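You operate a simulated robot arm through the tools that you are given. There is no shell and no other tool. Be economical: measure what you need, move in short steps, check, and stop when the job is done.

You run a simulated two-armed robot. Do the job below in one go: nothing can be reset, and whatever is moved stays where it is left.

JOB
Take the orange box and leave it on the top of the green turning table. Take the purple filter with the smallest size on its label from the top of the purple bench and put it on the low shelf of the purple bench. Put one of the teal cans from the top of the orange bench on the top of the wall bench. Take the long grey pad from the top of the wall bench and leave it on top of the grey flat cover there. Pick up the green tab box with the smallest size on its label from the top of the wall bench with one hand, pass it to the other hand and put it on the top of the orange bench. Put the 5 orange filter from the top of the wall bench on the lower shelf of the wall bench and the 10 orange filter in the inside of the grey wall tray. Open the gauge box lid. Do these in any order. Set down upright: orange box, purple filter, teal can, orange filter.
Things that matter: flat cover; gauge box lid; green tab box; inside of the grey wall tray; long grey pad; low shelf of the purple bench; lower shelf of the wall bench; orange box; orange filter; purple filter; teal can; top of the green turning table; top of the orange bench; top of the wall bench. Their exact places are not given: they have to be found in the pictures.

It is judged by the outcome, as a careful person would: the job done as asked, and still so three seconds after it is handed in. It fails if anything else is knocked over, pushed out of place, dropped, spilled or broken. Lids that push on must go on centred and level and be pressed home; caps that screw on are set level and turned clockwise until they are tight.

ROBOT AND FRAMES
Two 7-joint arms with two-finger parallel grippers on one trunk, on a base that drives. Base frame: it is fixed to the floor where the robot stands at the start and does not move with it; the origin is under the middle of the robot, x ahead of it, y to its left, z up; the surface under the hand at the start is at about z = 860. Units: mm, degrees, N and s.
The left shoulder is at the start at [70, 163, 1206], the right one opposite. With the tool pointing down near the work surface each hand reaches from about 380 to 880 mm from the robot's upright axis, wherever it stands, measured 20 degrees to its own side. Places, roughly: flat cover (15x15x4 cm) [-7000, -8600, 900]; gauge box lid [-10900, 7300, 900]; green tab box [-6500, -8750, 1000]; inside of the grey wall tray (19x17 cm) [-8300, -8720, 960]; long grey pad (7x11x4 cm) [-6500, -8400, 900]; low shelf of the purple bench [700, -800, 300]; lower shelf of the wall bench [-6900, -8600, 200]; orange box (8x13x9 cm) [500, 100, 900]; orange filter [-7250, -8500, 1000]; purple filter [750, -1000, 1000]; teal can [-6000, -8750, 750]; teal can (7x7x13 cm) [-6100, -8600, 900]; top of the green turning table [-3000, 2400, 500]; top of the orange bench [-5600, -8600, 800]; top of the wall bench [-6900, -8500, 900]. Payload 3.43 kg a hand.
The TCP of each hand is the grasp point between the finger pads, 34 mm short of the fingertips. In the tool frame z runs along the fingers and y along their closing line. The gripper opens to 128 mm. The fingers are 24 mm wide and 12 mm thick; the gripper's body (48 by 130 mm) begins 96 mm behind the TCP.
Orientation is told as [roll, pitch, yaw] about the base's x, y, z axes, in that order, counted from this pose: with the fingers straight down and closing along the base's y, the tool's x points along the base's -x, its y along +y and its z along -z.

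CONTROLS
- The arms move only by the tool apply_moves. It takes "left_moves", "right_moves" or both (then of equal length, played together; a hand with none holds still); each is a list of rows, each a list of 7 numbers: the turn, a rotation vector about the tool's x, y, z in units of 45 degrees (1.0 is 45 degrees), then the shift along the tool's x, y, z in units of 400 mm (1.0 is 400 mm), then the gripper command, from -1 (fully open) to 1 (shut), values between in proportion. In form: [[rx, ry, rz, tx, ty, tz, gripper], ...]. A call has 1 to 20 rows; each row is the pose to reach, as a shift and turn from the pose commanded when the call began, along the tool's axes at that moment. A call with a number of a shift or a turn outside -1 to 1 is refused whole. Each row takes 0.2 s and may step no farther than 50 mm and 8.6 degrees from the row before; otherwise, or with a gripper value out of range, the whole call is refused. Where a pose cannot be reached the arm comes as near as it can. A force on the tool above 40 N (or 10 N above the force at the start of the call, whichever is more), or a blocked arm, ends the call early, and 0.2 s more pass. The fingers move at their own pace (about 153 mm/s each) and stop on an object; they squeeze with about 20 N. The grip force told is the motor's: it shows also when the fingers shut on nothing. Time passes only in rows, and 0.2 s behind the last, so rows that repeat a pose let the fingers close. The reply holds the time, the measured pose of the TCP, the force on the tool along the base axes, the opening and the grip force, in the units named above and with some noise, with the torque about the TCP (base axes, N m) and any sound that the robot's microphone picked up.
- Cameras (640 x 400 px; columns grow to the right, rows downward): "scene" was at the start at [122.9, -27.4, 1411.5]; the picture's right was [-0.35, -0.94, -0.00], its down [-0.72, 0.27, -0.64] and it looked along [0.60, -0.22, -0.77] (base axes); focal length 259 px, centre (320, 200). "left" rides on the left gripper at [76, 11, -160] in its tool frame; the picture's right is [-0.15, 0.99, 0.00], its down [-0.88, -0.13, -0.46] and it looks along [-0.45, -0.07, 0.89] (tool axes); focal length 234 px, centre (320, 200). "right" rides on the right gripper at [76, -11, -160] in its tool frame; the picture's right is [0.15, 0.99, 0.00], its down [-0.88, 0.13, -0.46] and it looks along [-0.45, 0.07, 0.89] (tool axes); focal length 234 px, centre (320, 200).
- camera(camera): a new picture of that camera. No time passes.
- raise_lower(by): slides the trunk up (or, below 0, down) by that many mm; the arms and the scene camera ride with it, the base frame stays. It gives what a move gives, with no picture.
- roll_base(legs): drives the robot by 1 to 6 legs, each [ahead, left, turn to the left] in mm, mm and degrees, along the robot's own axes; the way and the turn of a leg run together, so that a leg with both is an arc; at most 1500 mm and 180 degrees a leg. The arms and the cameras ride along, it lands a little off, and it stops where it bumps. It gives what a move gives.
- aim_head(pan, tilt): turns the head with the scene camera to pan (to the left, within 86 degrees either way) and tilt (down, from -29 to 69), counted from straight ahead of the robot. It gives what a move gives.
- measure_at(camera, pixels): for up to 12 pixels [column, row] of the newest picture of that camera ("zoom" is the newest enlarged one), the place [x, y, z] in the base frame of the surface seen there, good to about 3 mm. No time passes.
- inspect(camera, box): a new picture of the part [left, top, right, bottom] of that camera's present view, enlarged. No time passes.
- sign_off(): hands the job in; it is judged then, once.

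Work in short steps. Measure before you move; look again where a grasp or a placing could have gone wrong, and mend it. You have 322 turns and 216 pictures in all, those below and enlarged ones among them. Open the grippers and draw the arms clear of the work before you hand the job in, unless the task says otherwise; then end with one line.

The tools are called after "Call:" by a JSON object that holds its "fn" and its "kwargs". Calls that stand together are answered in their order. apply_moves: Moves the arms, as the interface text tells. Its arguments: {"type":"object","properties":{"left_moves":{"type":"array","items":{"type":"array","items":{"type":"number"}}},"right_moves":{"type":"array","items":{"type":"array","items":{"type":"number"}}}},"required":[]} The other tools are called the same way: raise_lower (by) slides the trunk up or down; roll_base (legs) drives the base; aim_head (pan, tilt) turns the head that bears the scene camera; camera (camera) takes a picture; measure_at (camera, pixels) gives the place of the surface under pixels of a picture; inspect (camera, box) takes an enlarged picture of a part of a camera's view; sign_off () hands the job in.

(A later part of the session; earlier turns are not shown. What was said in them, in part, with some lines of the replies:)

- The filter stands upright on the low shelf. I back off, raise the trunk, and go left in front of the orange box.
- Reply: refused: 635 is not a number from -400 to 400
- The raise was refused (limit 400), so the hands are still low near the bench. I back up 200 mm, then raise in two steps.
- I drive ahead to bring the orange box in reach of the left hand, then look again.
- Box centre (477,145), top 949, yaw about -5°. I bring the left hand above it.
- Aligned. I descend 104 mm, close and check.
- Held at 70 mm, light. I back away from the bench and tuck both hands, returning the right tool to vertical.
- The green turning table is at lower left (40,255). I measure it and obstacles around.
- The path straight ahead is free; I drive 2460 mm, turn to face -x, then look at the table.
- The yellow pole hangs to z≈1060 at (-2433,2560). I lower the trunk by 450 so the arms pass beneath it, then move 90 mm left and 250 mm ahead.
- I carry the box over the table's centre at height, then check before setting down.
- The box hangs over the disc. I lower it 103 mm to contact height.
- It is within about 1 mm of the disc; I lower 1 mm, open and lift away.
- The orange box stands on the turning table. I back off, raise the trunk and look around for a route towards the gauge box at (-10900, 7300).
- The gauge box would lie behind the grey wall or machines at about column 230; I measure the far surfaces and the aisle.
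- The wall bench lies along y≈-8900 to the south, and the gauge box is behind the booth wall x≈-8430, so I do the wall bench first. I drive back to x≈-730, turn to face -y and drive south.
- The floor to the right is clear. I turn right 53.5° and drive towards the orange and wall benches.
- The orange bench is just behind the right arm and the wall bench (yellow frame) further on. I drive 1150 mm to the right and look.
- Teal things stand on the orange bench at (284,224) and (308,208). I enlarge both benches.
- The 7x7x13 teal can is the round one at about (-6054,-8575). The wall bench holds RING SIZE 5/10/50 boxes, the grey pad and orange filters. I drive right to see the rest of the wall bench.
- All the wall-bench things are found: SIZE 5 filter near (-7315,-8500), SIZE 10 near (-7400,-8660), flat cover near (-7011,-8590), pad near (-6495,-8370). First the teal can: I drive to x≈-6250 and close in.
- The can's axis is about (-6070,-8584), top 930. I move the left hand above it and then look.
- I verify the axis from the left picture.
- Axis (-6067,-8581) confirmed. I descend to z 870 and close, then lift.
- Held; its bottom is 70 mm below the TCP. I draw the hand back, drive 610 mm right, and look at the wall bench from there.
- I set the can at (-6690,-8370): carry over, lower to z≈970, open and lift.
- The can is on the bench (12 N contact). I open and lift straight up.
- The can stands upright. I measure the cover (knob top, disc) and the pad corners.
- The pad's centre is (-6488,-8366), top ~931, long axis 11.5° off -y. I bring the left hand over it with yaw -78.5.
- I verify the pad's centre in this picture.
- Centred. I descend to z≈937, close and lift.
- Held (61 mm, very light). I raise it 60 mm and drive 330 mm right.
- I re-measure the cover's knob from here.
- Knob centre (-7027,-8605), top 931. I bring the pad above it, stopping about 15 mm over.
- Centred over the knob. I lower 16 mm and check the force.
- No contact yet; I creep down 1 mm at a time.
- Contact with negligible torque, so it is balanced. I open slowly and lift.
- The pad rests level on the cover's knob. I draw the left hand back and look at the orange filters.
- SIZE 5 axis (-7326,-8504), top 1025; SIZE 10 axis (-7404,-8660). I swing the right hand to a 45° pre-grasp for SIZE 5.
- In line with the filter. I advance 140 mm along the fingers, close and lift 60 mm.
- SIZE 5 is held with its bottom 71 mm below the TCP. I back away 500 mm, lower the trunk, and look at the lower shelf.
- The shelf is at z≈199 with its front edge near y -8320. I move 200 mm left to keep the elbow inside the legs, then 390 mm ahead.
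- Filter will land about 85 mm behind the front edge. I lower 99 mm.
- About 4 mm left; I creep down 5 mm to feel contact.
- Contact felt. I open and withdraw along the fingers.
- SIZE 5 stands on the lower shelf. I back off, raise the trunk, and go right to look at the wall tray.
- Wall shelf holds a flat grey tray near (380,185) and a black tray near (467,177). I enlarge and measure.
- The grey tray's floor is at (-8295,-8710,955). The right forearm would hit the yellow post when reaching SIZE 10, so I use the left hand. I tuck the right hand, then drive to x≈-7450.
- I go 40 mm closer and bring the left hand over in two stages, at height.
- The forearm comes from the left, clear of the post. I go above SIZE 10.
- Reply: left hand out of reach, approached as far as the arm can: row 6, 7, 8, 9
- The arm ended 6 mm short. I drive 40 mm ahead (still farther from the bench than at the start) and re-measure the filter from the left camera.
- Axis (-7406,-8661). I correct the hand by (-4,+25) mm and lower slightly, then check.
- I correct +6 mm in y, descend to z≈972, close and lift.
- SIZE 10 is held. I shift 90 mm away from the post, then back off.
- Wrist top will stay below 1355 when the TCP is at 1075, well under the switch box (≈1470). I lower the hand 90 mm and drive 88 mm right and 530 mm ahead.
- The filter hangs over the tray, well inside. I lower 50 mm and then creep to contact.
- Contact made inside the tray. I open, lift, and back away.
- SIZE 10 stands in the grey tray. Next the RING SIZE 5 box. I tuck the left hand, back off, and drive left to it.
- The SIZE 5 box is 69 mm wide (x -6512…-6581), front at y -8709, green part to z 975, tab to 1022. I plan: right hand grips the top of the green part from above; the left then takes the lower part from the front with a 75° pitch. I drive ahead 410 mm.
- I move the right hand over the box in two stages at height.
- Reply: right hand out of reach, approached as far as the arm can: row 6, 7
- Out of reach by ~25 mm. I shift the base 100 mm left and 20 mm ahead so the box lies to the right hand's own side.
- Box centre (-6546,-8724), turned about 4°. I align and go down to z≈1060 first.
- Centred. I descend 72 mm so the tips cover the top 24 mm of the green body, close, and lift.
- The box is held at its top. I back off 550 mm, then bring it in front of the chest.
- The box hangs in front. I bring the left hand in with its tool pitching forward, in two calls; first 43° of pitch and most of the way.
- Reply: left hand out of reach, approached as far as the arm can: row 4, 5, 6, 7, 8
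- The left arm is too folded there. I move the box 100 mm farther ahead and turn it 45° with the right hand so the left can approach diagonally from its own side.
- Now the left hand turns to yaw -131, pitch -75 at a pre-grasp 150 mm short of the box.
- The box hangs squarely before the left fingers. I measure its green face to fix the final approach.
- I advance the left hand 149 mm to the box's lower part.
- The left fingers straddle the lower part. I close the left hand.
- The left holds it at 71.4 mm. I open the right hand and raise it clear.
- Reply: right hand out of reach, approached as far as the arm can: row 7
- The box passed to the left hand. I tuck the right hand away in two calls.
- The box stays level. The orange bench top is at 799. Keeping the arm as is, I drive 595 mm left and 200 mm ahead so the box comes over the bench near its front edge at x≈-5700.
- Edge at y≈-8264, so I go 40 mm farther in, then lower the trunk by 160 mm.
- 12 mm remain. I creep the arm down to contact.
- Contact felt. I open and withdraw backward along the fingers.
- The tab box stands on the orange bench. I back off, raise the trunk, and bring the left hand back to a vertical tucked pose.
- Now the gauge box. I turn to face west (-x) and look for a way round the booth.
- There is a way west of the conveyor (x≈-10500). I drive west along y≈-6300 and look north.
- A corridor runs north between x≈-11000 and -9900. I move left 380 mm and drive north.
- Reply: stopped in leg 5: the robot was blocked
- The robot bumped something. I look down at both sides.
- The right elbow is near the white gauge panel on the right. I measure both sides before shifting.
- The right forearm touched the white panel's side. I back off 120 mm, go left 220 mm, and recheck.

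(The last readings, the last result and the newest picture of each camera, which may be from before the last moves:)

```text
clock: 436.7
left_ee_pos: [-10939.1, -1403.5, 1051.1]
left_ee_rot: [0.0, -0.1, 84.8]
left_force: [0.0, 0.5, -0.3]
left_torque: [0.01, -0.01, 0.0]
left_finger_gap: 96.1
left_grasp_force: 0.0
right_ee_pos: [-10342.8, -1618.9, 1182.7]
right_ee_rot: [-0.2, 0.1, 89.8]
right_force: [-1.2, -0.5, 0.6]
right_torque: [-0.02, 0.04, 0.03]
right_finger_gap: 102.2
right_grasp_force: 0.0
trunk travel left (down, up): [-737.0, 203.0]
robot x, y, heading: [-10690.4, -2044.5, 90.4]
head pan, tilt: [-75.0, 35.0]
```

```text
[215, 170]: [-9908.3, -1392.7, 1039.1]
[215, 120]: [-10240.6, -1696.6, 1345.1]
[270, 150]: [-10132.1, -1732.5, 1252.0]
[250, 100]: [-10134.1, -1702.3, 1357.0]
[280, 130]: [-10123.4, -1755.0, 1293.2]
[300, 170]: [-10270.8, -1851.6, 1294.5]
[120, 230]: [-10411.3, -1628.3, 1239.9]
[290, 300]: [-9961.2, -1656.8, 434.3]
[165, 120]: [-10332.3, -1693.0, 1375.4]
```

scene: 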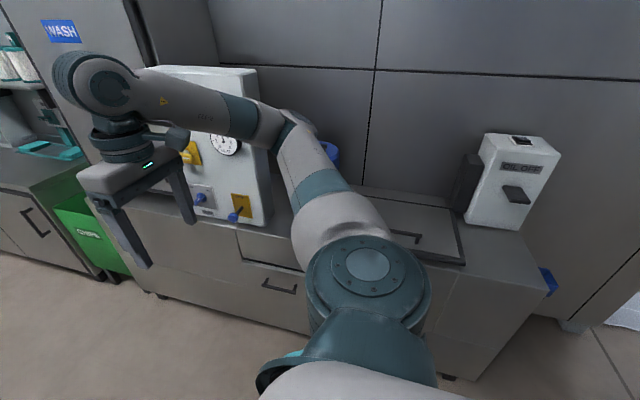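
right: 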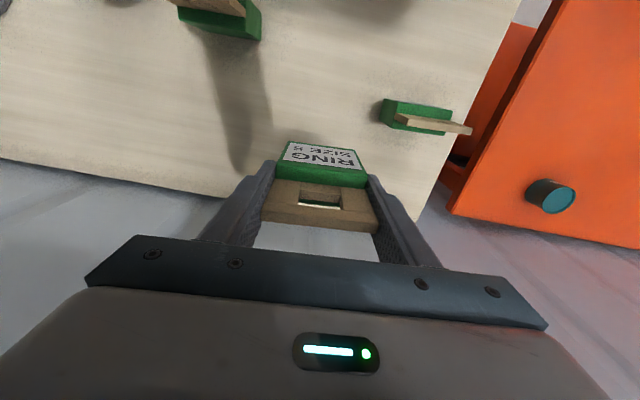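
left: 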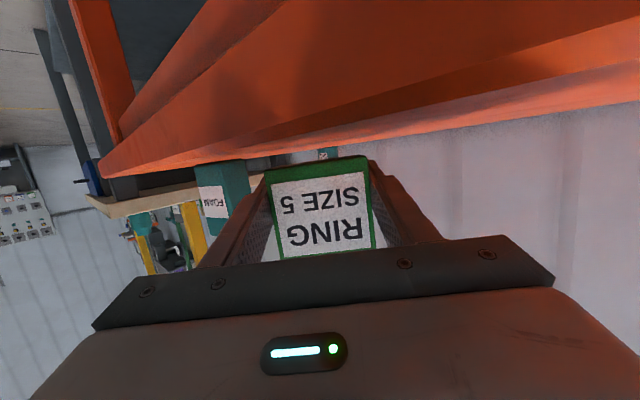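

Now 200 mm clear of the panel. I drive north and look again.

Call:
{"fn": "roll_base", "kwargs": {"legs": [[1450, 0, -0.4], [1450, 0, 0], [1300, 0, 0]]}}

Call:
{"fn": "aim_head", "kwargs": {"pan": 0, "tilt": 12}}

Call:
{"fn": "camera", "kwargs": {"camera": "scene"}}

Call:
{"fn": "measure_at", "kwargs": {"camera": "scene", "pixels": [[150, 180], [200, 170], [250, 180], [300, 180], [320, 180], [340, 190], [380, 200], [420, 220], [300, 240], [250, 260], [360, 250]]}}

```text
clock: 450.9
left_ee_pos: [-10767.5, 1508.8, 1051.4]
left_ee_rot: [0.0, -0.3, 79.5]
left_force: [-0.4, 0.4, 0.0]
left_torque: [0.0, -0.02, -0.01]
left_finger_gap: 96.1
left_grasp_force: 0.1
right_ee_pos: [-10191.9, 1241.0, 1182.9]
right_ee_rot: [-0.2, 0.0, 84.2]
right_force: [0.8, 0.0, -0.1]
right_torque: [0.04, 0.0, 0.0]
right_finger_gap: 102.5
right_grasp_force: 0.1
trunk travel left (down, up): [-737.0, 203.0]
robot x, y, heading: [-10568.9, 851.7, 84.8]
head pan, tilt: [-75.0, 35.0]
stopped in leg 3: the robot was blocked; the commanded pose is now the measured one
```

```text
clock: 452.4
left_ee_pos: [-10767.1, 1508.1, 1052.7]
left_ee_rot: [-0.2, -0.3, 79.5]
left_force: [0.0, -0.2, 0.5]
left_torque: [0.01, 0.02, 0.01]
left_finger_gap: 96.1
left_grasp_force: 0.1
right_ee_pos: [-10192.5, 1241.6, 1181.9]
right_ee_rot: [-0.2, 0.1, 84.4]
right_force: [-0.4, 0.4, -0.5]
right_torque: [0.01, 0.02, -0.01]
right_finger_gap: 102.4
right_grasp_force: 0.0
trunk travel left (down, up): [-737.0, 203.0]
robot x, y, heading: [-10573.7, 849.2, 85.0]
head pan, tilt: [0.0, 12.0]
```

```text
95 pictures are left
```

scene: 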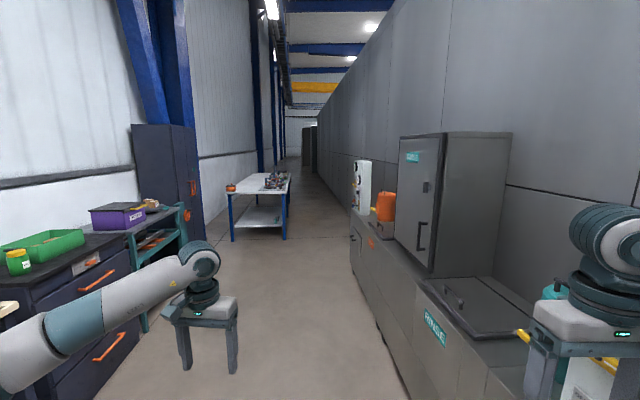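

```text
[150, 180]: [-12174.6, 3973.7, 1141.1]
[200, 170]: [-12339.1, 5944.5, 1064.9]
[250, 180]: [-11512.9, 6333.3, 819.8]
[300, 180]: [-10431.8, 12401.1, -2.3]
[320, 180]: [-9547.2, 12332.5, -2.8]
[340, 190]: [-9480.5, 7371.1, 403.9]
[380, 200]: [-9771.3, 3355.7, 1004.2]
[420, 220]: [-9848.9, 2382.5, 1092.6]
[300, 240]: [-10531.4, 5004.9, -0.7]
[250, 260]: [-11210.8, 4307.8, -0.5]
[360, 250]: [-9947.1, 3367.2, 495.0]
```

Blocked again, with the heading turned 5°. I look at the right side to see what was touched.

Call:
{"fn": "aim_head", "kwargs": {"pan": -75, "tilt": 30}}

Call:
{"fn": "camera", "kwargs": {"camera": "scene"}}

Call:
{"fn": "measure_at", "kwargs": {"camera": "scene", "pixels": [[100, 300], [200, 150], [260, 150], [300, 150], [350, 150], [250, 250], [200, 220], [420, 150], [500, 150], [300, 300]]}}

Call:
{"fn": "aim_head", "kwargs": {"pan": 75, "tilt": 30}}

Call:
{"fn": "camera", "kwargs": {"camera": "scene"}}

```text
clock: 453.9
left_ee_pos: [-10766.0, 1509.0, 1053.2]
left_ee_rot: [-0.1, -0.3, 79.4]
left_force: [0.6, 1.3, 0.6]
left_torque: [-0.02, 0.0, 0.02]
left_finger_gap: 95.9
left_grasp_force: 0.0
right_ee_pos: [-10191.9, 1240.3, 1181.1]
right_ee_rot: [-0.3, 0.2, 84.3]
right_force: [0.1, -0.7, -0.2]
right_torque: [-0.05, 0.01, -0.03]
right_finger_gap: 102.2
right_grasp_force: 0.0
trunk travel left (down, up): [-737.0, 203.0]
robot x, y, heading: [-10571.7, 851.7, 85.2]
head pan, tilt: [-75.0, 30.0]
```

```text
94 pictures are left
```

scene: 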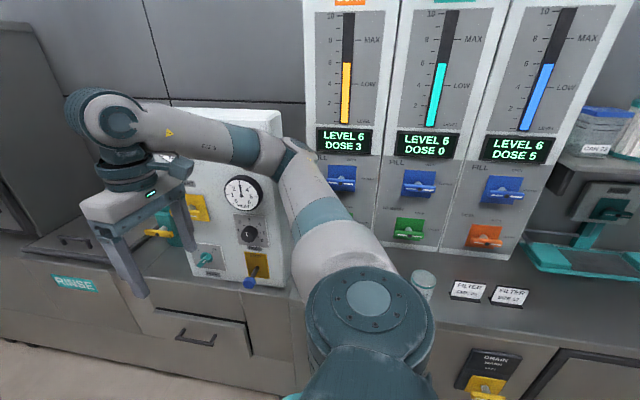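

```text
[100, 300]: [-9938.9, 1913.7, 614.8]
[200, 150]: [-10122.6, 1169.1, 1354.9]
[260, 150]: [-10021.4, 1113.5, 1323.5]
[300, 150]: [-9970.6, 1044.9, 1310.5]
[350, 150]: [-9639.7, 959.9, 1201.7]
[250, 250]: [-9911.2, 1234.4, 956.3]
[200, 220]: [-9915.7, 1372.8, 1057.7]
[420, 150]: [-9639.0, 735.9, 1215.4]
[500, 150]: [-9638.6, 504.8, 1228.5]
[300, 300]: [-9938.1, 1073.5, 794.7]
```

```text
clock: 456.2
left_ee_pos: [-10767.7, 1508.7, 1053.3]
left_ee_rot: [-0.2, -0.1, 79.5]
left_force: [0.8, -0.3, 0.1]
left_torque: [0.0, 0.02, -0.02]
left_finger_gap: 96.0
left_grasp_force: 0.0
right_ee_pos: [-10191.9, 1241.4, 1182.5]
right_ee_rot: [-0.3, 0.1, 84.4]
right_force: [0.3, -0.2, 0.5]
right_torque: [-0.01, 0.01, 0.02]
right_finger_gap: 102.6
right_grasp_force: 0.1
trunk travel left (down, up): [-737.0, 203.0]
robot x, y, heading: [-10570.6, 850.6, 85.2]
head pan, tilt: [75.0, 30.0]
```

```text
93 pictures are left
```

scene: 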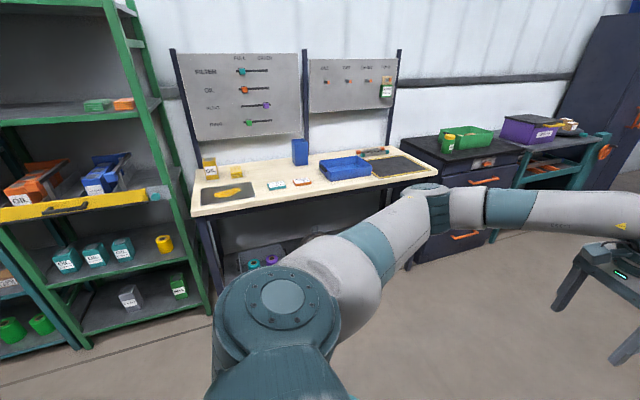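

Nothing moved; the elbow only touched the second fixed panel. I back off, straighten, go left 230 mm, then drive north in shorter legs.

Call:
{"fn": "roll_base", "kwargs": {"legs": [[-100, 0, 5], [0, 230, 0], [1000, 0, 0]]}}

Call:
{"fn": "aim_head", "kwargs": {"pan": 0, "tilt": 15}}

Call:
{"fn": "camera", "kwargs": {"camera": "scene"}}

```text
clock: 463.4
left_ee_pos: [-11048.9, 2364.9, 1051.2]
left_ee_rot: [0.0, -0.1, 84.6]
left_force: [0.5, 0.2, 0.0]
left_torque: [-0.01, 0.0, -0.01]
left_finger_gap: 96.0
left_grasp_force: 0.0
right_ee_pos: [-10453.6, 2149.8, 1180.7]
right_ee_rot: [-0.2, 0.2, 89.3]
right_force: [-0.1, -0.1, -0.6]
right_torque: [0.0, 0.02, 0.02]
right_finger_gap: 102.4
right_grasp_force: 0.1
trunk travel left (down, up): [-737.0, 203.0]
robot x, y, heading: [-10796.8, 1724.4, 90.1]
head pan, tilt: [75.0, 30.0]
```

```text
clock: 464.8
left_ee_pos: [-11049.5, 2368.0, 1051.3]
left_ee_rot: [0.0, 0.0, 84.7]
left_force: [-0.4, 0.6, -0.1]
left_torque: [0.0, -0.02, 0.0]
left_finger_gap: 96.0
left_grasp_force: 0.0
right_ee_pos: [-10452.5, 2150.6, 1180.5]
right_ee_rot: [-0.2, 0.2, 89.3]
right_force: [0.2, 0.6, 0.5]
right_torque: [0.02, -0.02, -0.01]
right_finger_gap: 102.4
right_grasp_force: 0.0
trunk travel left (down, up): [-737.0, 203.0]
robot x, y, heading: [-10798.6, 1730.3, 90.2]
head pan, tilt: [0.0, 15.0]
```

```text
92 pictures are left
```

scene: 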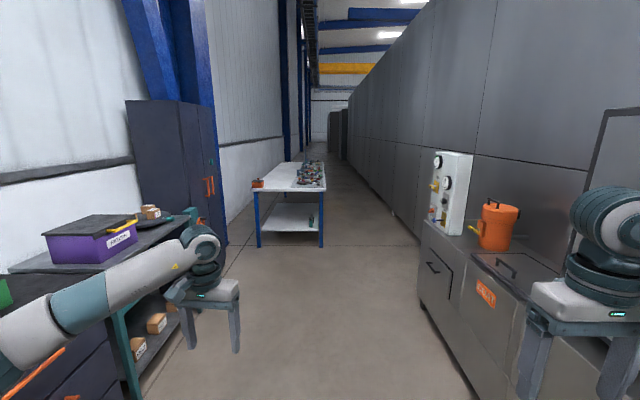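

I continue: 1400 mm north, keeping left, until past the machines, then drift right to x≈-10300.

Call:
{"fn": "roll_base", "kwargs": {"legs": [[1400, 0, 0], [700, -100, 0]]}}

Call:
{"fn": "camera", "kwargs": {"camera": "scene"}}

Call:
{"fn": "measure_at", "kwargs": {"camera": "scene", "pixels": [[250, 190], [300, 190], [330, 190], [350, 200], [400, 250], [430, 300], [300, 260], [320, 180], [380, 210], [450, 250]]}}

```text
clock: 475.3
left_ee_pos: [-11061.1, 4461.3, 1052.3]
left_ee_rot: [0.1, -0.1, 87.6]
left_force: [0.3, 0.1, 0.5]
left_torque: [0.05, 0.02, -0.03]
left_finger_gap: 96.3
left_grasp_force: 0.1
right_ee_pos: [-10454.6, 4276.4, 1181.5]
right_ee_rot: [-0.3, 0.2, 92.2]
right_force: [1.7, 0.3, 0.1]
right_torque: [-0.03, 0.02, -0.01]
right_finger_gap: 102.4
right_grasp_force: 0.1
trunk travel left (down, up): [-737.0, 203.0]
robot x, y, heading: [-10776.0, 3836.1, 93.0]
head pan, tilt: [0.0, 15.0]
```

```text
91 pictures are left
```

scene: 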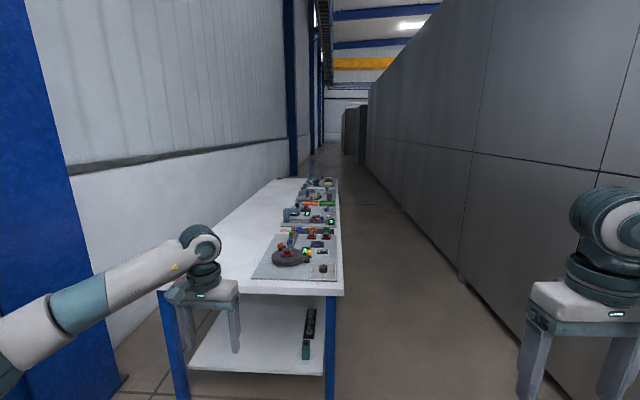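

```text
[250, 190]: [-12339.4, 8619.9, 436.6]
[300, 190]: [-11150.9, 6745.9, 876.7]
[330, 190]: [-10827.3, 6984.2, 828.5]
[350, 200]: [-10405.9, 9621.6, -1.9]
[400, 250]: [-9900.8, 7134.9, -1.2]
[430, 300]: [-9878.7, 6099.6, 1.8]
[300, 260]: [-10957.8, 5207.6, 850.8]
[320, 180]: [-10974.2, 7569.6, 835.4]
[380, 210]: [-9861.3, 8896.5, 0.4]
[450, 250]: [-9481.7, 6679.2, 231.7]
```

Table edge is at x≈-10800. I go right 520 mm, then north to y≈7100 and look at the table.

Call:
{"fn": "roll_base", "kwargs": {"legs": [[0, -520, -3], [1450, 0, 0], [1450, 0, 0]]}}

Call:
{"fn": "aim_head", "kwargs": {"pan": 60, "tilt": 35}}

Call:
{"fn": "camera", "kwargs": {"camera": "scene"}}

```text
clock: 491.9
left_ee_pos: [-10438.9, 7382.7, 1051.1]
left_ee_rot: [-0.1, -0.1, 83.0]
left_force: [-0.3, 0.0, 0.0]
left_torque: [0.01, -0.01, 0.0]
left_finger_gap: 95.9
left_grasp_force: 0.0
right_ee_pos: [-9850.6, 7149.8, 1181.0]
right_ee_rot: [-0.2, 0.2, 87.8]
right_force: [-0.4, 0.5, -0.3]
right_torque: [-0.01, -0.02, 0.03]
right_finger_gap: 102.5
right_grasp_force: 0.1
trunk travel left (down, up): [-737.0, 203.0]
robot x, y, heading: [-10203.7, 6738.8, 88.3]
head pan, tilt: [0.0, 15.0]
```

```text
clock: 493.2
left_ee_pos: [-10438.9, 7383.0, 1051.8]
left_ee_rot: [0.0, -0.1, 83.0]
left_force: [-0.3, 0.4, -0.7]
left_torque: [0.02, 0.0, 0.0]
left_finger_gap: 95.8
left_grasp_force: 0.1
right_ee_pos: [-9850.0, 7151.4, 1180.7]
right_ee_rot: [-0.2, 0.1, 87.8]
right_force: [1.6, -0.5, 1.0]
right_torque: [0.0, 0.01, 0.03]
right_finger_gap: 102.5
right_grasp_force: 0.1
trunk travel left (down, up): [-737.0, 203.0]
robot x, y, heading: [-10207.1, 6735.3, 88.6]
head pan, tilt: [60.0, 35.0]
```

```text
90 pictures are left
```

scene: 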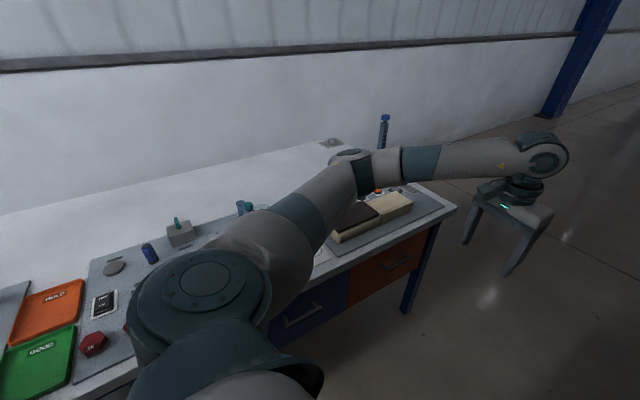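

I measure heights of the tall items before turning to face the table.

Call:
{"fn": "measure_at", "kwargs": {"camera": "scene", "pixels": [[385, 118], [382, 145], [180, 222], [243, 205], [150, 250], [350, 215], [395, 203], [400, 195], [440, 215], [330, 235], [380, 190]]}}

```text
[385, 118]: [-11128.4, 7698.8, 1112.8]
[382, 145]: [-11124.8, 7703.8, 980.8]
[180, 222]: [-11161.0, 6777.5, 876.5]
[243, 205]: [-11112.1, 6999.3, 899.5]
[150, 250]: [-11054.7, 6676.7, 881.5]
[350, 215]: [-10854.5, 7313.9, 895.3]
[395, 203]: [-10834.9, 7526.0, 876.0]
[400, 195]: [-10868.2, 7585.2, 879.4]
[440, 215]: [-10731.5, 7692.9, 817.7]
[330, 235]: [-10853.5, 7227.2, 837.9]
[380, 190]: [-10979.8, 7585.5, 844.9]
```

All lower than the hands, except a cylinder far back. I turn to face -x and go right to the gauge box.

Call:
{"fn": "roll_base", "kwargs": {"legs": [[0, 0, 91.5], [0, -500, 0]]}}

Call:
{"fn": "aim_head", "kwargs": {"pan": -5, "tilt": 45}}

Call:
{"fn": "camera", "kwargs": {"camera": "scene"}}

```text
clock: 500.1
left_ee_pos: [-10855.4, 6954.4, 1051.2]
left_ee_rot: [0.1, 0.1, 177.0]
left_force: [0.4, 0.2, -0.8]
left_torque: [0.0, -0.04, 0.02]
left_finger_gap: 96.2
left_grasp_force: 0.0
right_ee_pos: [-10663.1, 7559.1, 1181.1]
right_ee_rot: [-0.2, 0.1, -178.4]
right_force: [-0.4, -0.2, 0.5]
right_torque: [0.0, 0.0, 0.0]
right_finger_gap: 102.3
right_grasp_force: 0.1
trunk travel left (down, up): [-737.0, 203.0]
robot x, y, heading: [-10224.7, 7233.5, -177.5]
head pan, tilt: [60.0, 35.0]
```

```text
clock: 501.4
left_ee_pos: [-10854.9, 6956.0, 1049.7]
left_ee_rot: [0.0, -0.1, 177.0]
left_force: [0.1, -0.3, -0.7]
left_torque: [0.01, -0.04, 0.01]
left_finger_gap: 95.9
left_grasp_force: 0.0
right_ee_pos: [-10663.3, 7560.2, 1181.0]
right_ee_rot: [-0.2, 0.2, -178.3]
right_force: [-1.6, -0.2, -1.3]
right_torque: [0.01, 0.0, 0.01]
right_finger_gap: 102.5
right_grasp_force: 0.0
trunk travel left (down, up): [-737.0, 203.0]
robot x, y, heading: [-10226.2, 7231.7, -177.7]
head pan, tilt: [-5.0, 45.0]
```

```text
89 pictures are left
```

scene: 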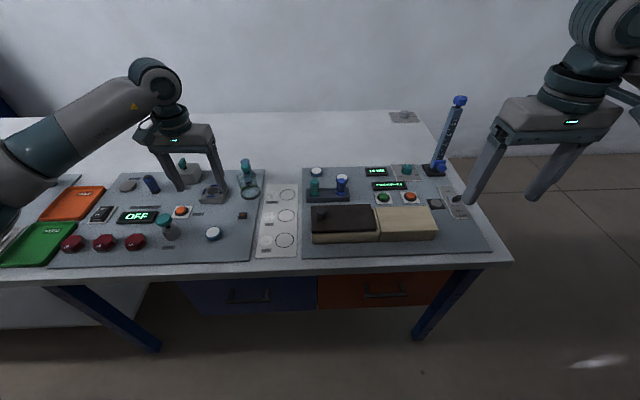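

Call:
{"fn": "inspect", "kwargs": {"camera": "scene", "box": [290, 155, 470, 265]}}

Call:
{"fn": "measure_at", "kwargs": {"camera": "zoom", "pixels": [[85, 195], [290, 185], [80, 265], [310, 265], [180, 225], [430, 225], [325, 190], [505, 190], [80, 290], [315, 290], [120, 210], [320, 280]]}}

```text
3.56 times, centred on (380, 210) of scene
```

zoom: 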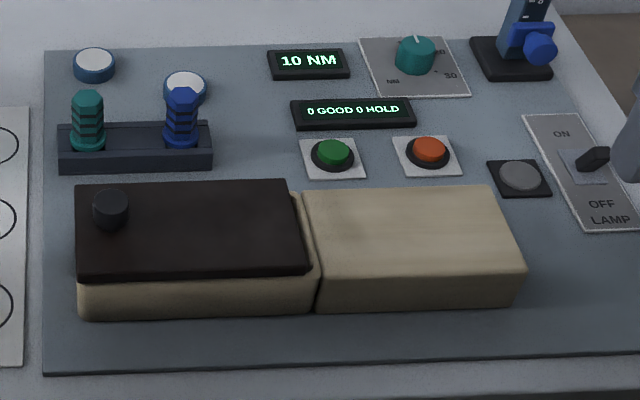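

```text
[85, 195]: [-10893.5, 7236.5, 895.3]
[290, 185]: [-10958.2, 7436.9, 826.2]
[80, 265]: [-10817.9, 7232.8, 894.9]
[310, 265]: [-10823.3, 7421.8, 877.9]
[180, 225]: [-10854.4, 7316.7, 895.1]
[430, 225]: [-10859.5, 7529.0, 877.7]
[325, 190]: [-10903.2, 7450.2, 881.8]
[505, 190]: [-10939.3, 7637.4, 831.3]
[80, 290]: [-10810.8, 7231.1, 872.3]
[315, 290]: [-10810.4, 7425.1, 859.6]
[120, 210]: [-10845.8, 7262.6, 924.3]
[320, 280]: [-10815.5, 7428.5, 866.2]
```

The gauge box has a dark lid with a knob at its left end (-10846,7262,924) and a cream block to its right. I need to learn whether it hinges, slides or lifts, so I look closer.

Call:
{"fn": "inspect", "kwargs": {"camera": "scene", "box": [305, 195, 395, 250]}}

Call:
{"fn": "camera", "kwargs": {"camera": "left"}}

Call:
{"fn": "camera", "kwargs": {"camera": "right"}}

```text
7.11 times, centred on (350, 222) of scene
```

zoom: 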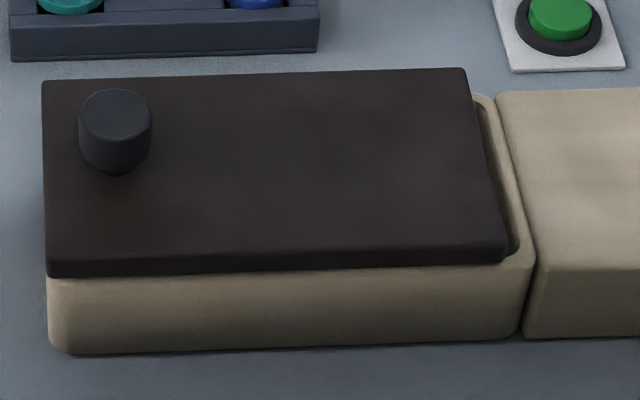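

```text
86 pictures are left
```

left: 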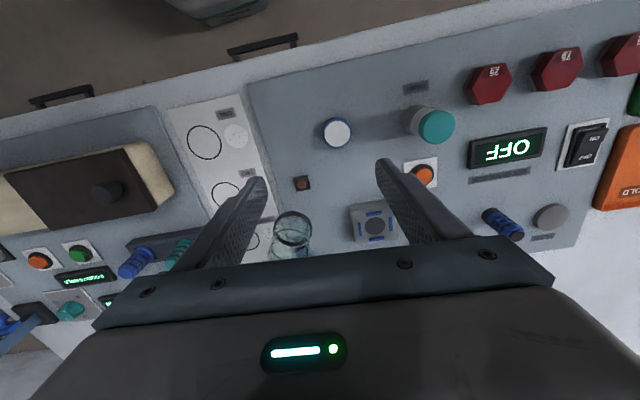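

```text
85 pictures are left
```

right: 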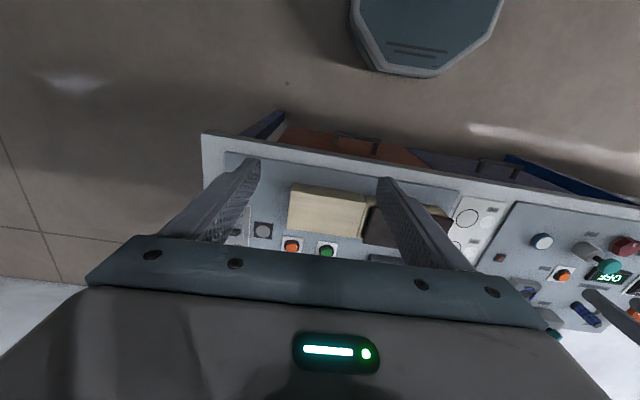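

The lid overlaps the box; it may hinge at its right end or slide right. I plan to grip the knob with the fingers closing along x, so that it can follow either motion. I bring the left hand above it, turning 45° first.

Call:
{"fn": "apply_moves", "kwargs": {"left_moves": [[0, 0, 0.125, -0.003, -0.095, 0, -0.5], [0, 0, 0.25, -0.007, -0.19, 0, -0.5], [0, 0, 0.375, -0.01, -0.284, 0, -0.5], [0, 0, 0.5, -0.013, -0.378, 0, -0.5], [0, 0, 0.625, -0.017, -0.473, 0, -0.5], [0, 0, 0.75, -0.02, -0.568, 0, -0.5], [0, 0, 0.875, -0.023, -0.662, 0, -0.5], [0, 0, 1.0, -0.027, -0.757, 0, -0.5], [0, 0, 1.0, -0.027, -0.757, 0, -0.5]]}}

Call:
{"fn": "apply_moves", "kwargs": {"left_moves": [[0, 0, 0.16, 0, 0, 0, -0.5], [0, 0, 0.32, 0, 0, 0, -0.5], [0, 0, 0.48, 0, 0, 0, -0.5], [0, 0, 0.64, 0, 0, 0, -0.5], [0, 0, 0.8, 0, 0, 0, -0.5], [0, 0, 0.93, 0, 0, 0, -0.5], [0, 0, 0.93, 0, 0, 0, -0.5]]}}

Call:
{"fn": "camera", "kwargs": {"camera": "left"}}

```text
clock: 503.4
left_ee_pos: [-10850.1, 7260.1, 1049.7]
left_ee_rot: [0.0, -0.2, 131.9]
left_force: [-0.7, 0.0, -0.5]
left_torque: [0.0, 0.0, 0.0]
left_finger_gap: 95.9
left_grasp_force: 0.1
right_ee_pos: [-10663.5, 7558.8, 1180.5]
right_ee_rot: [-0.2, 0.1, -178.3]
right_force: [-1.0, -0.3, 0.4]
right_torque: [0.02, -0.02, -0.01]
right_finger_gap: 102.3
right_grasp_force: 0.0
trunk travel left (down, up): [-737.0, 203.0]
robot x, y, heading: [-10225.2, 7231.8, -177.4]
head pan, tilt: [-5.0, 45.0]
```

```text
clock: 505.0
left_ee_pos: [-10848.8, 7259.0, 1051.0]
left_ee_rot: [0.1, -0.2, 117.6]
left_force: [0.2, 0.3, 0.8]
left_torque: [0.0, 0.0, -0.01]
left_finger_gap: 95.8
left_grasp_force: 0.1
left hand out of reach, approached as far as the arm can: row 3, 4, 5, 6, 7
right_ee_pos: [-10663.4, 7560.1, 1181.5]
right_ee_rot: [-0.2, 0.2, -178.2]
right_force: [-0.3, 0.3, -0.3]
right_torque: [-0.02, 0.01, 0.03]
right_finger_gap: 102.3
right_grasp_force: 0.1
trunk travel left (down, up): [-737.0, 203.0]
robot x, y, heading: [-10224.3, 7233.3, -177.5]
head pan, tilt: [-5.0, 45.0]
```

```text
84 pictures are left
```

left: 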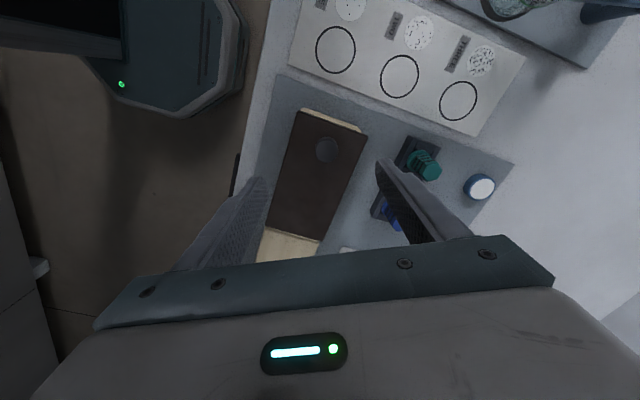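

The wrist stops at yaw 118. That is good enough to test the lid's motion gently. I measure the knob and the lid from here.

Call:
{"fn": "inspect", "kwargs": {"camera": "left", "box": [230, 80, 420, 260]}}

Call:
{"fn": "measure_at", "kwargs": {"camera": "left", "pixels": [[327, 150], [317, 150], [338, 150], [327, 140], [327, 162], [300, 112], [362, 132], [330, 108], [275, 225], [320, 240], [290, 248], [405, 155]]}}

```text
2.22 times, centred on (325, 170) of left
```

zoom: 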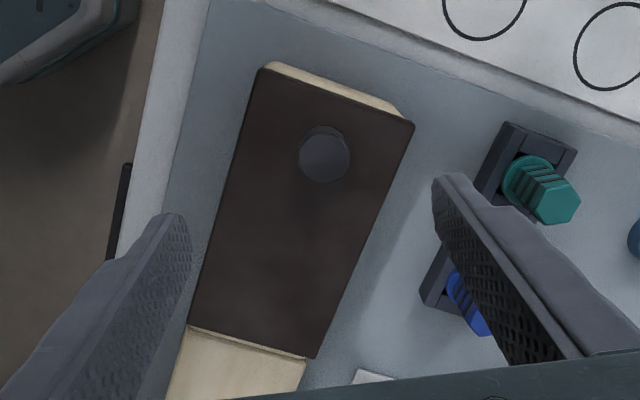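

```text
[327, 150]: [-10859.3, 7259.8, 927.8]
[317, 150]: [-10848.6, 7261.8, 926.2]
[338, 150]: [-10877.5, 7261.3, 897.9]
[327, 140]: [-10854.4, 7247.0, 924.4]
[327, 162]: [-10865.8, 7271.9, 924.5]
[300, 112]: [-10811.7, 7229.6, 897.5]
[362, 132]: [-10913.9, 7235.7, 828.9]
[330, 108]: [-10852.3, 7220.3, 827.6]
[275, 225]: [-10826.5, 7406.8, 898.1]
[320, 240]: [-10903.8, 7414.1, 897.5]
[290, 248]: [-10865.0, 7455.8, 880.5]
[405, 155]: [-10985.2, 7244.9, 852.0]
```

Knob centre (-10857,7260), top 926, ~28 mm wide. I descend with the fingers 60 mm apart (turning back a little to stay in reach).

Call:
{"fn": "apply_moves", "kwargs": {"left_moves": [[0, 0, -0.15, 0, 0, 0, 0.06], [0, 0, -0.3, -0.006, 0.008, 0, 0.06], [0, 0, -0.45, -0.0115, 0.0166, 0.05, 0.06], [0, 0, -0.6, -0.0115, 0.0166, 0.1, 0.06], [0, 0, -0.6, -0.0115, 0.0166, 0.15, 0.06], [0, 0, -0.6, -0.0115, 0.0166, 0.15, 0.06]]}}

Call:
{"fn": "camera", "kwargs": {"camera": "left"}}

```text
clock: 506.4
left_ee_pos: [-10858.3, 7257.7, 991.6]
left_ee_rot: [0.1, -0.1, 144.6]
left_force: [0.2, 0.5, 0.6]
left_torque: [0.02, 0.01, 0.04]
left_finger_gap: 60.2
left_grasp_force: 0.0
right_ee_pos: [-10663.3, 7560.0, 1180.1]
right_ee_rot: [-0.2, 0.2, -178.3]
right_force: [-0.8, -0.3, -0.6]
right_torque: [0.0, -0.01, -0.02]
right_finger_gap: 102.1
right_grasp_force: 0.2
trunk travel left (down, up): [-737.0, 203.0]
robot x, y, heading: [-10225.7, 7233.5, -177.4]
head pan, tilt: [-5.0, 45.0]
```

```text
82 pictures are left
```

left: 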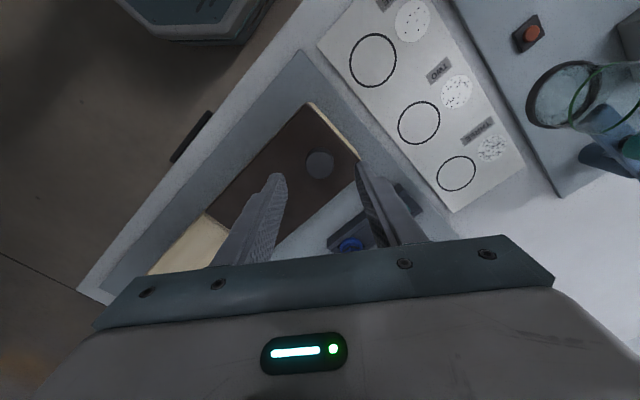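

I turn back to about yaw 121 and go down to z≈937 with the knob between the fingers.

Call:
{"fn": "apply_moves", "kwargs": {"left_moves": [[0, 0, 0.17, 0, 0, 0, 0.06], [0, 0, 0.34, 0, 0, 0, 0.06], [0, 0, 0.52, 0, 0, 0.0, 0.06], [0, 0, 0.52, 0, 0.0, 0.07, 0.06], [0, 0, 0.52, 0, 0.0, 0.136, 0.06], [0, 0, 0.52, 0, 0.0, 0.136, 0.06]]}}

Call:
{"fn": "camera", "kwargs": {"camera": "left"}}

Call:
{"fn": "inspect", "kwargs": {"camera": "scene", "box": [300, 120, 420, 250]}}

```text
clock: 507.8
left_ee_pos: [-10855.9, 7260.0, 937.8]
left_ee_rot: [0.1, -0.1, 121.1]
left_force: [-0.4, -0.2, 0.6]
left_torque: [-0.01, 0.01, 0.02]
left_finger_gap: 60.3
left_grasp_force: 0.1
right_ee_pos: [-10663.5, 7559.9, 1181.5]
right_ee_rot: [-0.2, 0.2, -178.2]
right_force: [0.5, -0.4, -0.1]
right_torque: [0.02, 0.01, 0.01]
right_finger_gap: 102.7
right_grasp_force: 0.0
trunk travel left (down, up): [-737.0, 203.0]
robot x, y, heading: [-10222.2, 7233.7, -177.7]
head pan, tilt: [-5.0, 45.0]
```

```text
81 pictures are left
```

left: 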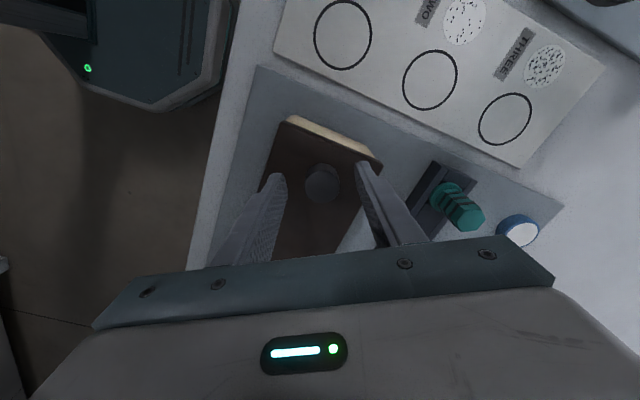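

```text
3.08 times, centred on (360, 185) of scene
```

zoom: 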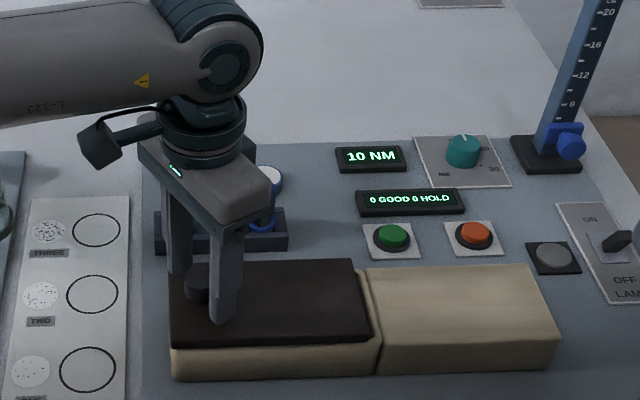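

Fingers straddle the knob. I close, then try a gentle 8 mm lift and read the forces.

Call:
{"fn": "apply_moves", "kwargs": {"left_moves": [[0, 0, 0, 0, 0, 0, 0.6], [0, 0, 0, 0, 0, 0, 1], [0, 0, 0, 0, 0, 0, 1], [0, 0, 0, 0, 0, -0.01, 1], [0, 0, 0, 0, 0, -0.02, 1], [0, 0, 0, 0, 0, -0.02, 1]]}}

Call:
{"fn": "inspect", "kwargs": {"camera": "scene", "box": [300, 120, 420, 250]}}

```text
clock: 509.2
left_ee_pos: [-10857.4, 7259.2, 943.1]
left_ee_rot: [-0.1, 0.2, 121.1]
left_force: [2.7, 0.1, -32.9]
left_torque: [-0.3, 0.24, 0.01]
left_finger_gap: 29.7
left_grasp_force: 45.2
right_ee_pos: [-10665.6, 7559.7, 1180.5]
right_ee_rot: [-0.1, 0.4, -178.3]
right_force: [0.3, -0.9, 0.5]
right_torque: [-0.04, 0.01, 0.01]
right_finger_gap: 102.5
right_grasp_force: 0.0
trunk travel left (down, up): [-737.0, 203.0]
robot x, y, heading: [-10226.0, 7235.0, -177.3]
head pan, tilt: [-5.0, 45.0]
```

```text
3.08 times, centred on (360, 185) of scene
```

zoom: 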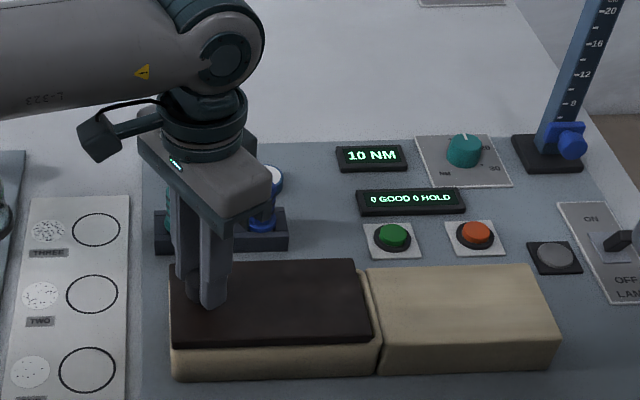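

Lifting meets 33 N, so it does not hinge; probably it slides. I relax down and push 12 mm towards the cream block (+y).

Call:
{"fn": "apply_moves", "kwargs": {"left_moves": [[0, 0, 0, 0, 0, 0.0175, 1], [0, 0, 0, 0, 0, 0.0175, 1], [0, 0, 0, -0.0107, -0.0064, 0.0175, 1], [0, 0, 0, -0.0214, -0.0129, 0.0175, 1], [0, 0, 0, -0.0257, -0.0155, 0.0175, 1], [0, 0, 0, -0.0257, -0.0155, 0.0175, 1]]}}

Call:
{"fn": "inspect", "kwargs": {"camera": "scene", "box": [300, 120, 420, 250]}}

```text
clock: 510.6
left_ee_pos: [-10857.9, 7272.2, 942.6]
left_ee_rot: [0.3, -0.3, 121.1]
left_force: [-10.8, 0.3, 31.6]
left_torque: [0.36, 0.02, 0.05]
left_finger_gap: 30.0
left_grasp_force: 45.4
right_ee_pos: [-10661.9, 7559.4, 1181.9]
right_ee_rot: [-0.2, 0.0, -178.3]
right_force: [0.0, -0.2, -0.3]
right_torque: [0.01, 0.02, 0.01]
right_finger_gap: 102.2
right_grasp_force: 0.0
trunk travel left (down, up): [-737.0, 203.0]
robot x, y, heading: [-10230.0, 7228.9, -177.5]
head pan, tilt: [-5.0, 45.0]
```

```text
3.08 times, centred on (360, 185) of scene
```

zoom: 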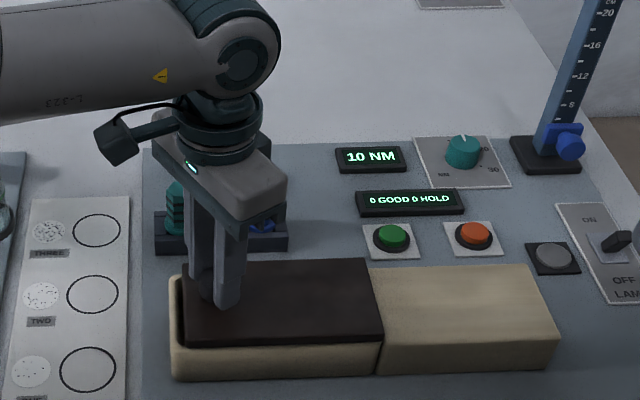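

It slides right. I ease the downward press and continue sliding 60 mm, moving the right hand out of the way as well.

Call:
{"fn": "apply_moves", "kwargs": {"left_moves": [[0, 0, 0, -0.004, 0.006, -0.0125, 1], [0, 0, 0, -0.036, -0.013, -0.0125, 1], [0, 0, 0, -0.068, -0.032, -0.0125, 1], [0, 0, 0, -0.1, -0.051, -0.0125, 1], [0, 0, 0, -0.132, -0.071, -0.0125, 1], [0, 0, 0, -0.132, -0.071, -0.0125, 1]], "right_moves": [[0, 0, 0, 0, -0.06, 0, -0.6], [0, 0, 0, 0, -0.12, 0, -0.6], [0, 0, 0, 0, -0.18, 0, -0.6], [0, 0, 0, 0, -0.24, 0, -0.6], [0, 0, 0, 0, -0.24, 0, -0.6], [0, 0, 0, 0, -0.24, 0, -0.6]]}}

Call:
{"fn": "inspect", "kwargs": {"camera": "scene", "box": [300, 120, 420, 250]}}

```text
clock: 512.0
left_ee_pos: [-10857.6, 7333.6, 940.9]
left_ee_rot: [0.0, 0.2, 121.0]
left_force: [23.5, -0.6, -29.1]
left_torque: [-0.53, -0.34, -0.01]
left_finger_gap: 29.0
left_grasp_force: 44.7
right_ee_pos: [-10664.4, 7656.6, 1180.2]
right_ee_rot: [-0.3, 0.2, -178.2]
right_force: [0.2, 0.5, -0.1]
right_torque: [-0.01, 0.05, -0.04]
right_finger_gap: 102.4
right_grasp_force: 0.0
trunk travel left (down, up): [-737.0, 203.0]
robot x, y, heading: [-10222.8, 7230.1, -177.5]
head pan, tilt: [-5.0, 45.0]
```

```text
3.08 times, centred on (360, 185) of scene
```

zoom: 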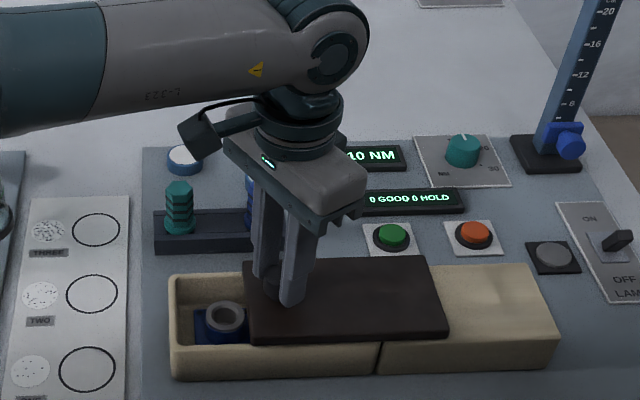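

The box is opening; a ring is visible inside. I correct the small offsets and slide another 95 mm.

Call:
{"fn": "apply_moves", "kwargs": {"left_moves": [[0, 0, 0, 0.003, -0.005, 0.007, 1], [0, 0, 0, -0.033, -0.027, 0.007, 1], [0, 0, 0, -0.069, -0.048, 0.007, 1], [0, 0, 0, -0.105, -0.07, 0.007, 1], [0, 0, 0, -0.141, -0.091, 0.007, 1], [0, 0, 0, -0.177, -0.113, 0.007, 1], [0, 0, 0, -0.2, -0.128, 0.007, 1], [0, 0, 0, -0.2, -0.128, 0.007, 1]]}}

Call:
{"fn": "inspect", "kwargs": {"camera": "scene", "box": [300, 120, 460, 250]}}

```text
clock: 513.8
left_ee_pos: [-10857.6, 7400.0, 941.6]
left_ee_rot: [-0.1, 0.0, 121.3]
left_force: [33.4, 0.6, -19.5]
left_torque: [-0.53, -0.57, -0.13]
left_finger_gap: 29.4
left_grasp_force: 44.9
left hand out of reach, approached as far as the arm can: row 6, 7, 8
right_ee_pos: [-10662.6, 7656.2, 1181.7]
right_ee_rot: [-0.2, 0.2, -178.3]
right_force: [0.2, 0.5, 0.0]
right_torque: [-0.01, -0.03, -0.02]
right_finger_gap: 102.3
right_grasp_force: 0.1
trunk travel left (down, up): [-737.0, 203.0]
robot x, y, heading: [-10226.6, 7230.5, -177.7]
head pan, tilt: [-5.0, 45.0]
```

```text
3.08 times, centred on (380, 185) of scene
```

zoom: 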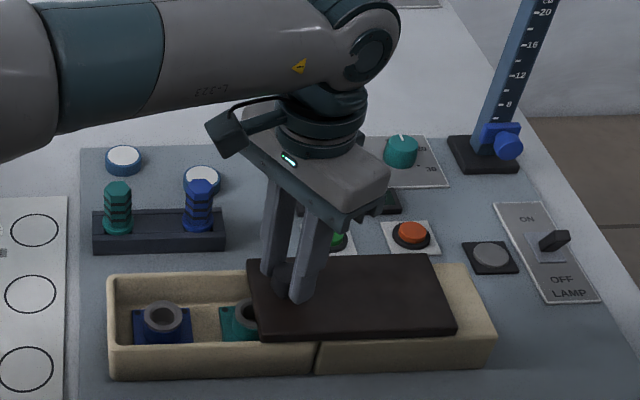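

The wrist is at its limit; the lid is ~75% open. I turn the hand about the round knob back to yaw ~144 to go on.

Call:
{"fn": "apply_moves", "kwargs": {"left_moves": [[0, 0, -0.17, 0.003, -0.005, 0.003, 1], [0, 0, -0.34, 0.005, -0.008, 0.004, 1], [0, 0, -0.5, 0.005, -0.008, 0.004, 1], [0, 0, -0.5, 0.005, -0.008, 0.004, 1]]}}

```text
clock: 514.8
left_ee_pos: [-10860.1, 7396.7, 943.5]
left_ee_rot: [0.2, -0.6, 144.1]
left_force: [-14.3, -0.3, 16.7]
left_torque: [0.3, 0.24, 0.03]
left_finger_gap: 29.0
left_grasp_force: 45.2
right_ee_pos: [-10664.9, 7654.6, 1182.4]
right_ee_rot: [-0.2, 0.1, -178.3]
right_force: [0.3, -0.2, -0.3]
right_torque: [-0.01, -0.08, 0.04]
right_finger_gap: 102.2
right_grasp_force: 0.2
trunk travel left (down, up): [-737.0, 203.0]
robot x, y, heading: [-10225.6, 7229.6, -177.5]
head pan, tilt: [-5.0, 45.0]
```

Now I slide another 55 mm.

Call:
{"fn": "apply_moves", "kwargs": {"left_moves": [[0, 0, 0, -0.004, 0.003, -0.004, 1], [0, 0, 0, -0.024, -0.025, -0.004, 1], [0, 0, 0, -0.045, -0.052, -0.004, 1], [0, 0, 0, -0.065, -0.08, -0.004, 1], [0, 0, 0, -0.085, -0.108, -0.004, 1], [0, 0, 0, -0.085, -0.108, -0.004, 1]]}}

Call:
{"fn": "inspect", "kwargs": {"camera": "scene", "box": [300, 120, 460, 250]}}

```text
clock: 516.0
left_ee_pos: [-10859.7, 7440.1, 940.8]
left_ee_rot: [0.7, 0.2, 144.0]
left_force: [4.0, -10.8, 5.7]
left_torque: [1.07, 0.39, -0.11]
left_finger_gap: 29.6
left_grasp_force: 45.3
right_ee_pos: [-10665.2, 7653.4, 1180.2]
right_ee_rot: [-0.3, 0.1, -178.2]
right_force: [-0.7, -0.1, -0.3]
right_torque: [-0.03, -0.01, -0.02]
right_finger_gap: 102.3
right_grasp_force: 0.0
trunk travel left (down, up): [-737.0, 203.0]
robot x, y, heading: [-10224.0, 7229.6, -177.6]
head pan, tilt: [-5.0, 45.0]
stopped in row 6 (left hand): the force on the tool passed its limit at 41 N (the readings are from after the stop); the commanded pose is now the measured one
```

```text
3.08 times, centred on (380, 185) of scene
```

zoom: 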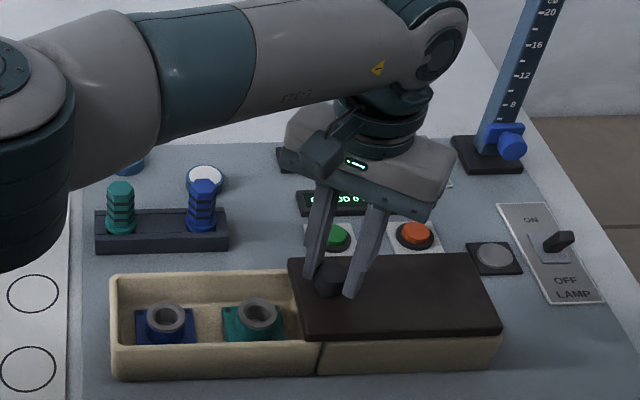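

The lid hit its end stop (180 mm travel); the box is open. I release the knob and lift straight up.

Call:
{"fn": "apply_moves", "kwargs": {"left_moves": [[0, 0, 0, 0, 0, 0, 0.5], [0, 0, 0, 0, 0, 0, 0.1], [0, 0, 0, 0, 0, 0, 0.1], [0, 0, 0, 0, 0, -0.08, 0.1], [0, 0, 0, 0, 0, -0.18, 0.1], [0, 0, 0, 0, 0, -0.28, 0.1], [0, 0, 0, 0, 0, -0.35, 0.1]]}}

Call:
{"fn": "apply_moves", "kwargs": {"left_moves": [[0, 0, 0, 0.05, 0.1, 0, 0.1], [0, 0, 0, 0.1, 0.2, 0, 0.1], [0, 0, 0, 0.15, 0.3, 0, 0.1], [0, 0, 0, 0.2, 0.4, 0, 0.1], [0, 0, 0, 0.25, 0.5, 0, 0.1], [0, 0, 0, 0.3, 0.6, 0, 0.1]]}}

Call:
{"fn": "camera", "kwargs": {"camera": "scene"}}

```text
clock: 517.6
left_ee_pos: [-10856.6, 7444.4, 1080.9]
left_ee_rot: [0.5, 0.3, 144.0]
left_force: [-0.2, 0.3, 0.8]
left_torque: [-0.01, 0.01, 0.03]
left_finger_gap: 57.7
left_grasp_force: 0.1
right_ee_pos: [-10663.6, 7654.5, 1182.3]
right_ee_rot: [-0.2, 0.2, -178.2]
right_force: [0.4, -0.5, 0.0]
right_torque: [-0.03, 0.02, 0.02]
right_finger_gap: 102.3
right_grasp_force: 0.0
trunk travel left (down, up): [-737.0, 203.0]
robot x, y, heading: [-10226.8, 7232.2, -177.3]
head pan, tilt: [-5.0, 45.0]
```

```text
clock: 519.0
left_ee_pos: [-10900.0, 7180.1, 1083.7]
left_ee_rot: [0.5, 0.3, 144.0]
left_force: [0.4, -0.1, 0.3]
left_torque: [0.01, 0.03, 0.0]
left_finger_gap: 57.6
left_grasp_force: 0.1
right_ee_pos: [-10665.2, 7652.7, 1182.1]
right_ee_rot: [-0.3, 0.2, -178.2]
right_force: [0.1, -1.5, -0.5]
right_torque: [0.0, -0.03, -0.04]
right_finger_gap: 102.3
right_grasp_force: 0.1
trunk travel left (down, up): [-737.0, 203.0]
robot x, y, heading: [-10230.2, 7232.3, -177.4]
head pan, tilt: [-5.0, 45.0]
```

```text
74 pictures are left
```

scene: 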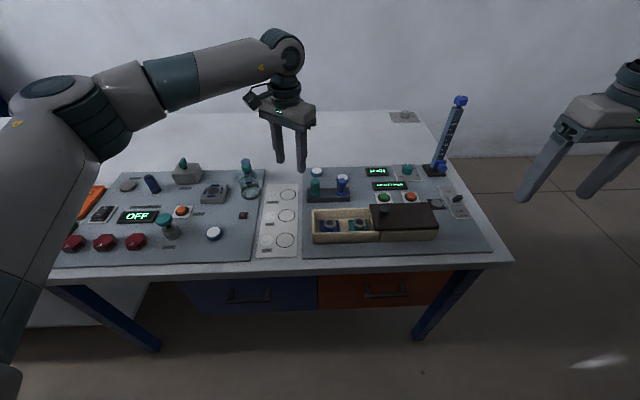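

The gauge box is open and everything else is in place. I back away with open grippers.

Call:
{"fn": "roll_base", "kwargs": {"legs": [[-250, 0, 0]]}}

Call:
{"fn": "apply_moves", "kwargs": {"left_moves": [[0, 0, 0, 0, 0, 0, -1], [0, 0, 0, 0, 0, 0, -1]], "right_moves": [[0, 0, 0, 0, 0, 0, -1], [0, 0, 0, 0, 0, 0, -1]]}}

Call:
{"fn": "inspect", "kwargs": {"camera": "scene", "box": [250, 120, 480, 260]}}

```text
clock: 520.9
left_ee_pos: [-10647.5, 7190.8, 1083.9]
left_ee_rot: [0.6, 0.4, 144.3]
left_force: [0.4, 0.8, -0.2]
left_torque: [0.0, -0.02, -0.03]
left_finger_gap: 57.4
left_grasp_force: 0.0
right_ee_pos: [-10414.4, 7663.2, 1180.1]
right_ee_rot: [-0.3, 0.4, -177.9]
right_force: [0.5, 0.6, 0.4]
right_torque: [0.03, 0.0, 0.0]
right_finger_gap: 102.4
right_grasp_force: 0.1
trunk travel left (down, up): [-737.0, 203.0]
robot x, y, heading: [-9974.3, 7240.7, -177.4]
head pan, tilt: [-5.0, 45.0]
```

```text
clock: 521.5
left_ee_pos: [-10646.1, 7190.8, 1083.6]
left_ee_rot: [0.6, 0.3, 144.3]
left_force: [-0.1, 0.6, -0.1]
left_torque: [0.02, 0.0, -0.02]
left_finger_gap: 127.7
left_grasp_force: 0.0
right_ee_pos: [-10414.3, 7663.7, 1180.2]
right_ee_rot: [-0.2, 0.2, -178.0]
right_force: [0.1, 1.1, 0.4]
right_torque: [0.04, 0.0, -0.04]
right_finger_gap: 128.0
right_grasp_force: 0.1
trunk travel left (down, up): [-737.0, 203.0]
robot x, y, heading: [-9972.0, 7243.7, -177.1]
head pan, tilt: [-5.0, 45.0]
```

```text
2.78 times, centred on (365, 190) of scene
```

zoom: 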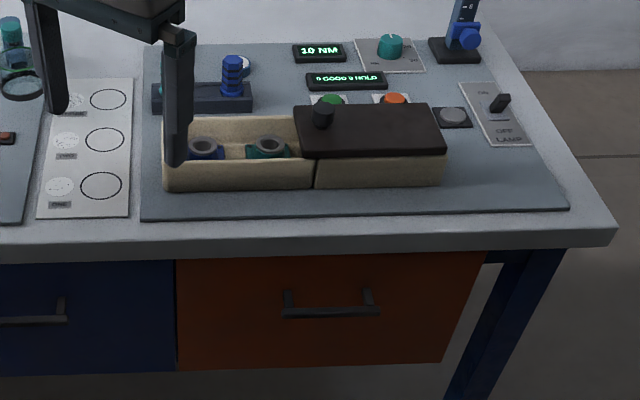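

All parts of the job are done, the grippers are open and the arms are clear. I hand it in.

Call:
{"fn": "sign_off", "kwargs": {}}

```text
The job is handed in.
```

All seven parts of the job are done and handed in; on the way to the gauge box the right arm touched two white panels on the machines, and nothing moved that I could see.
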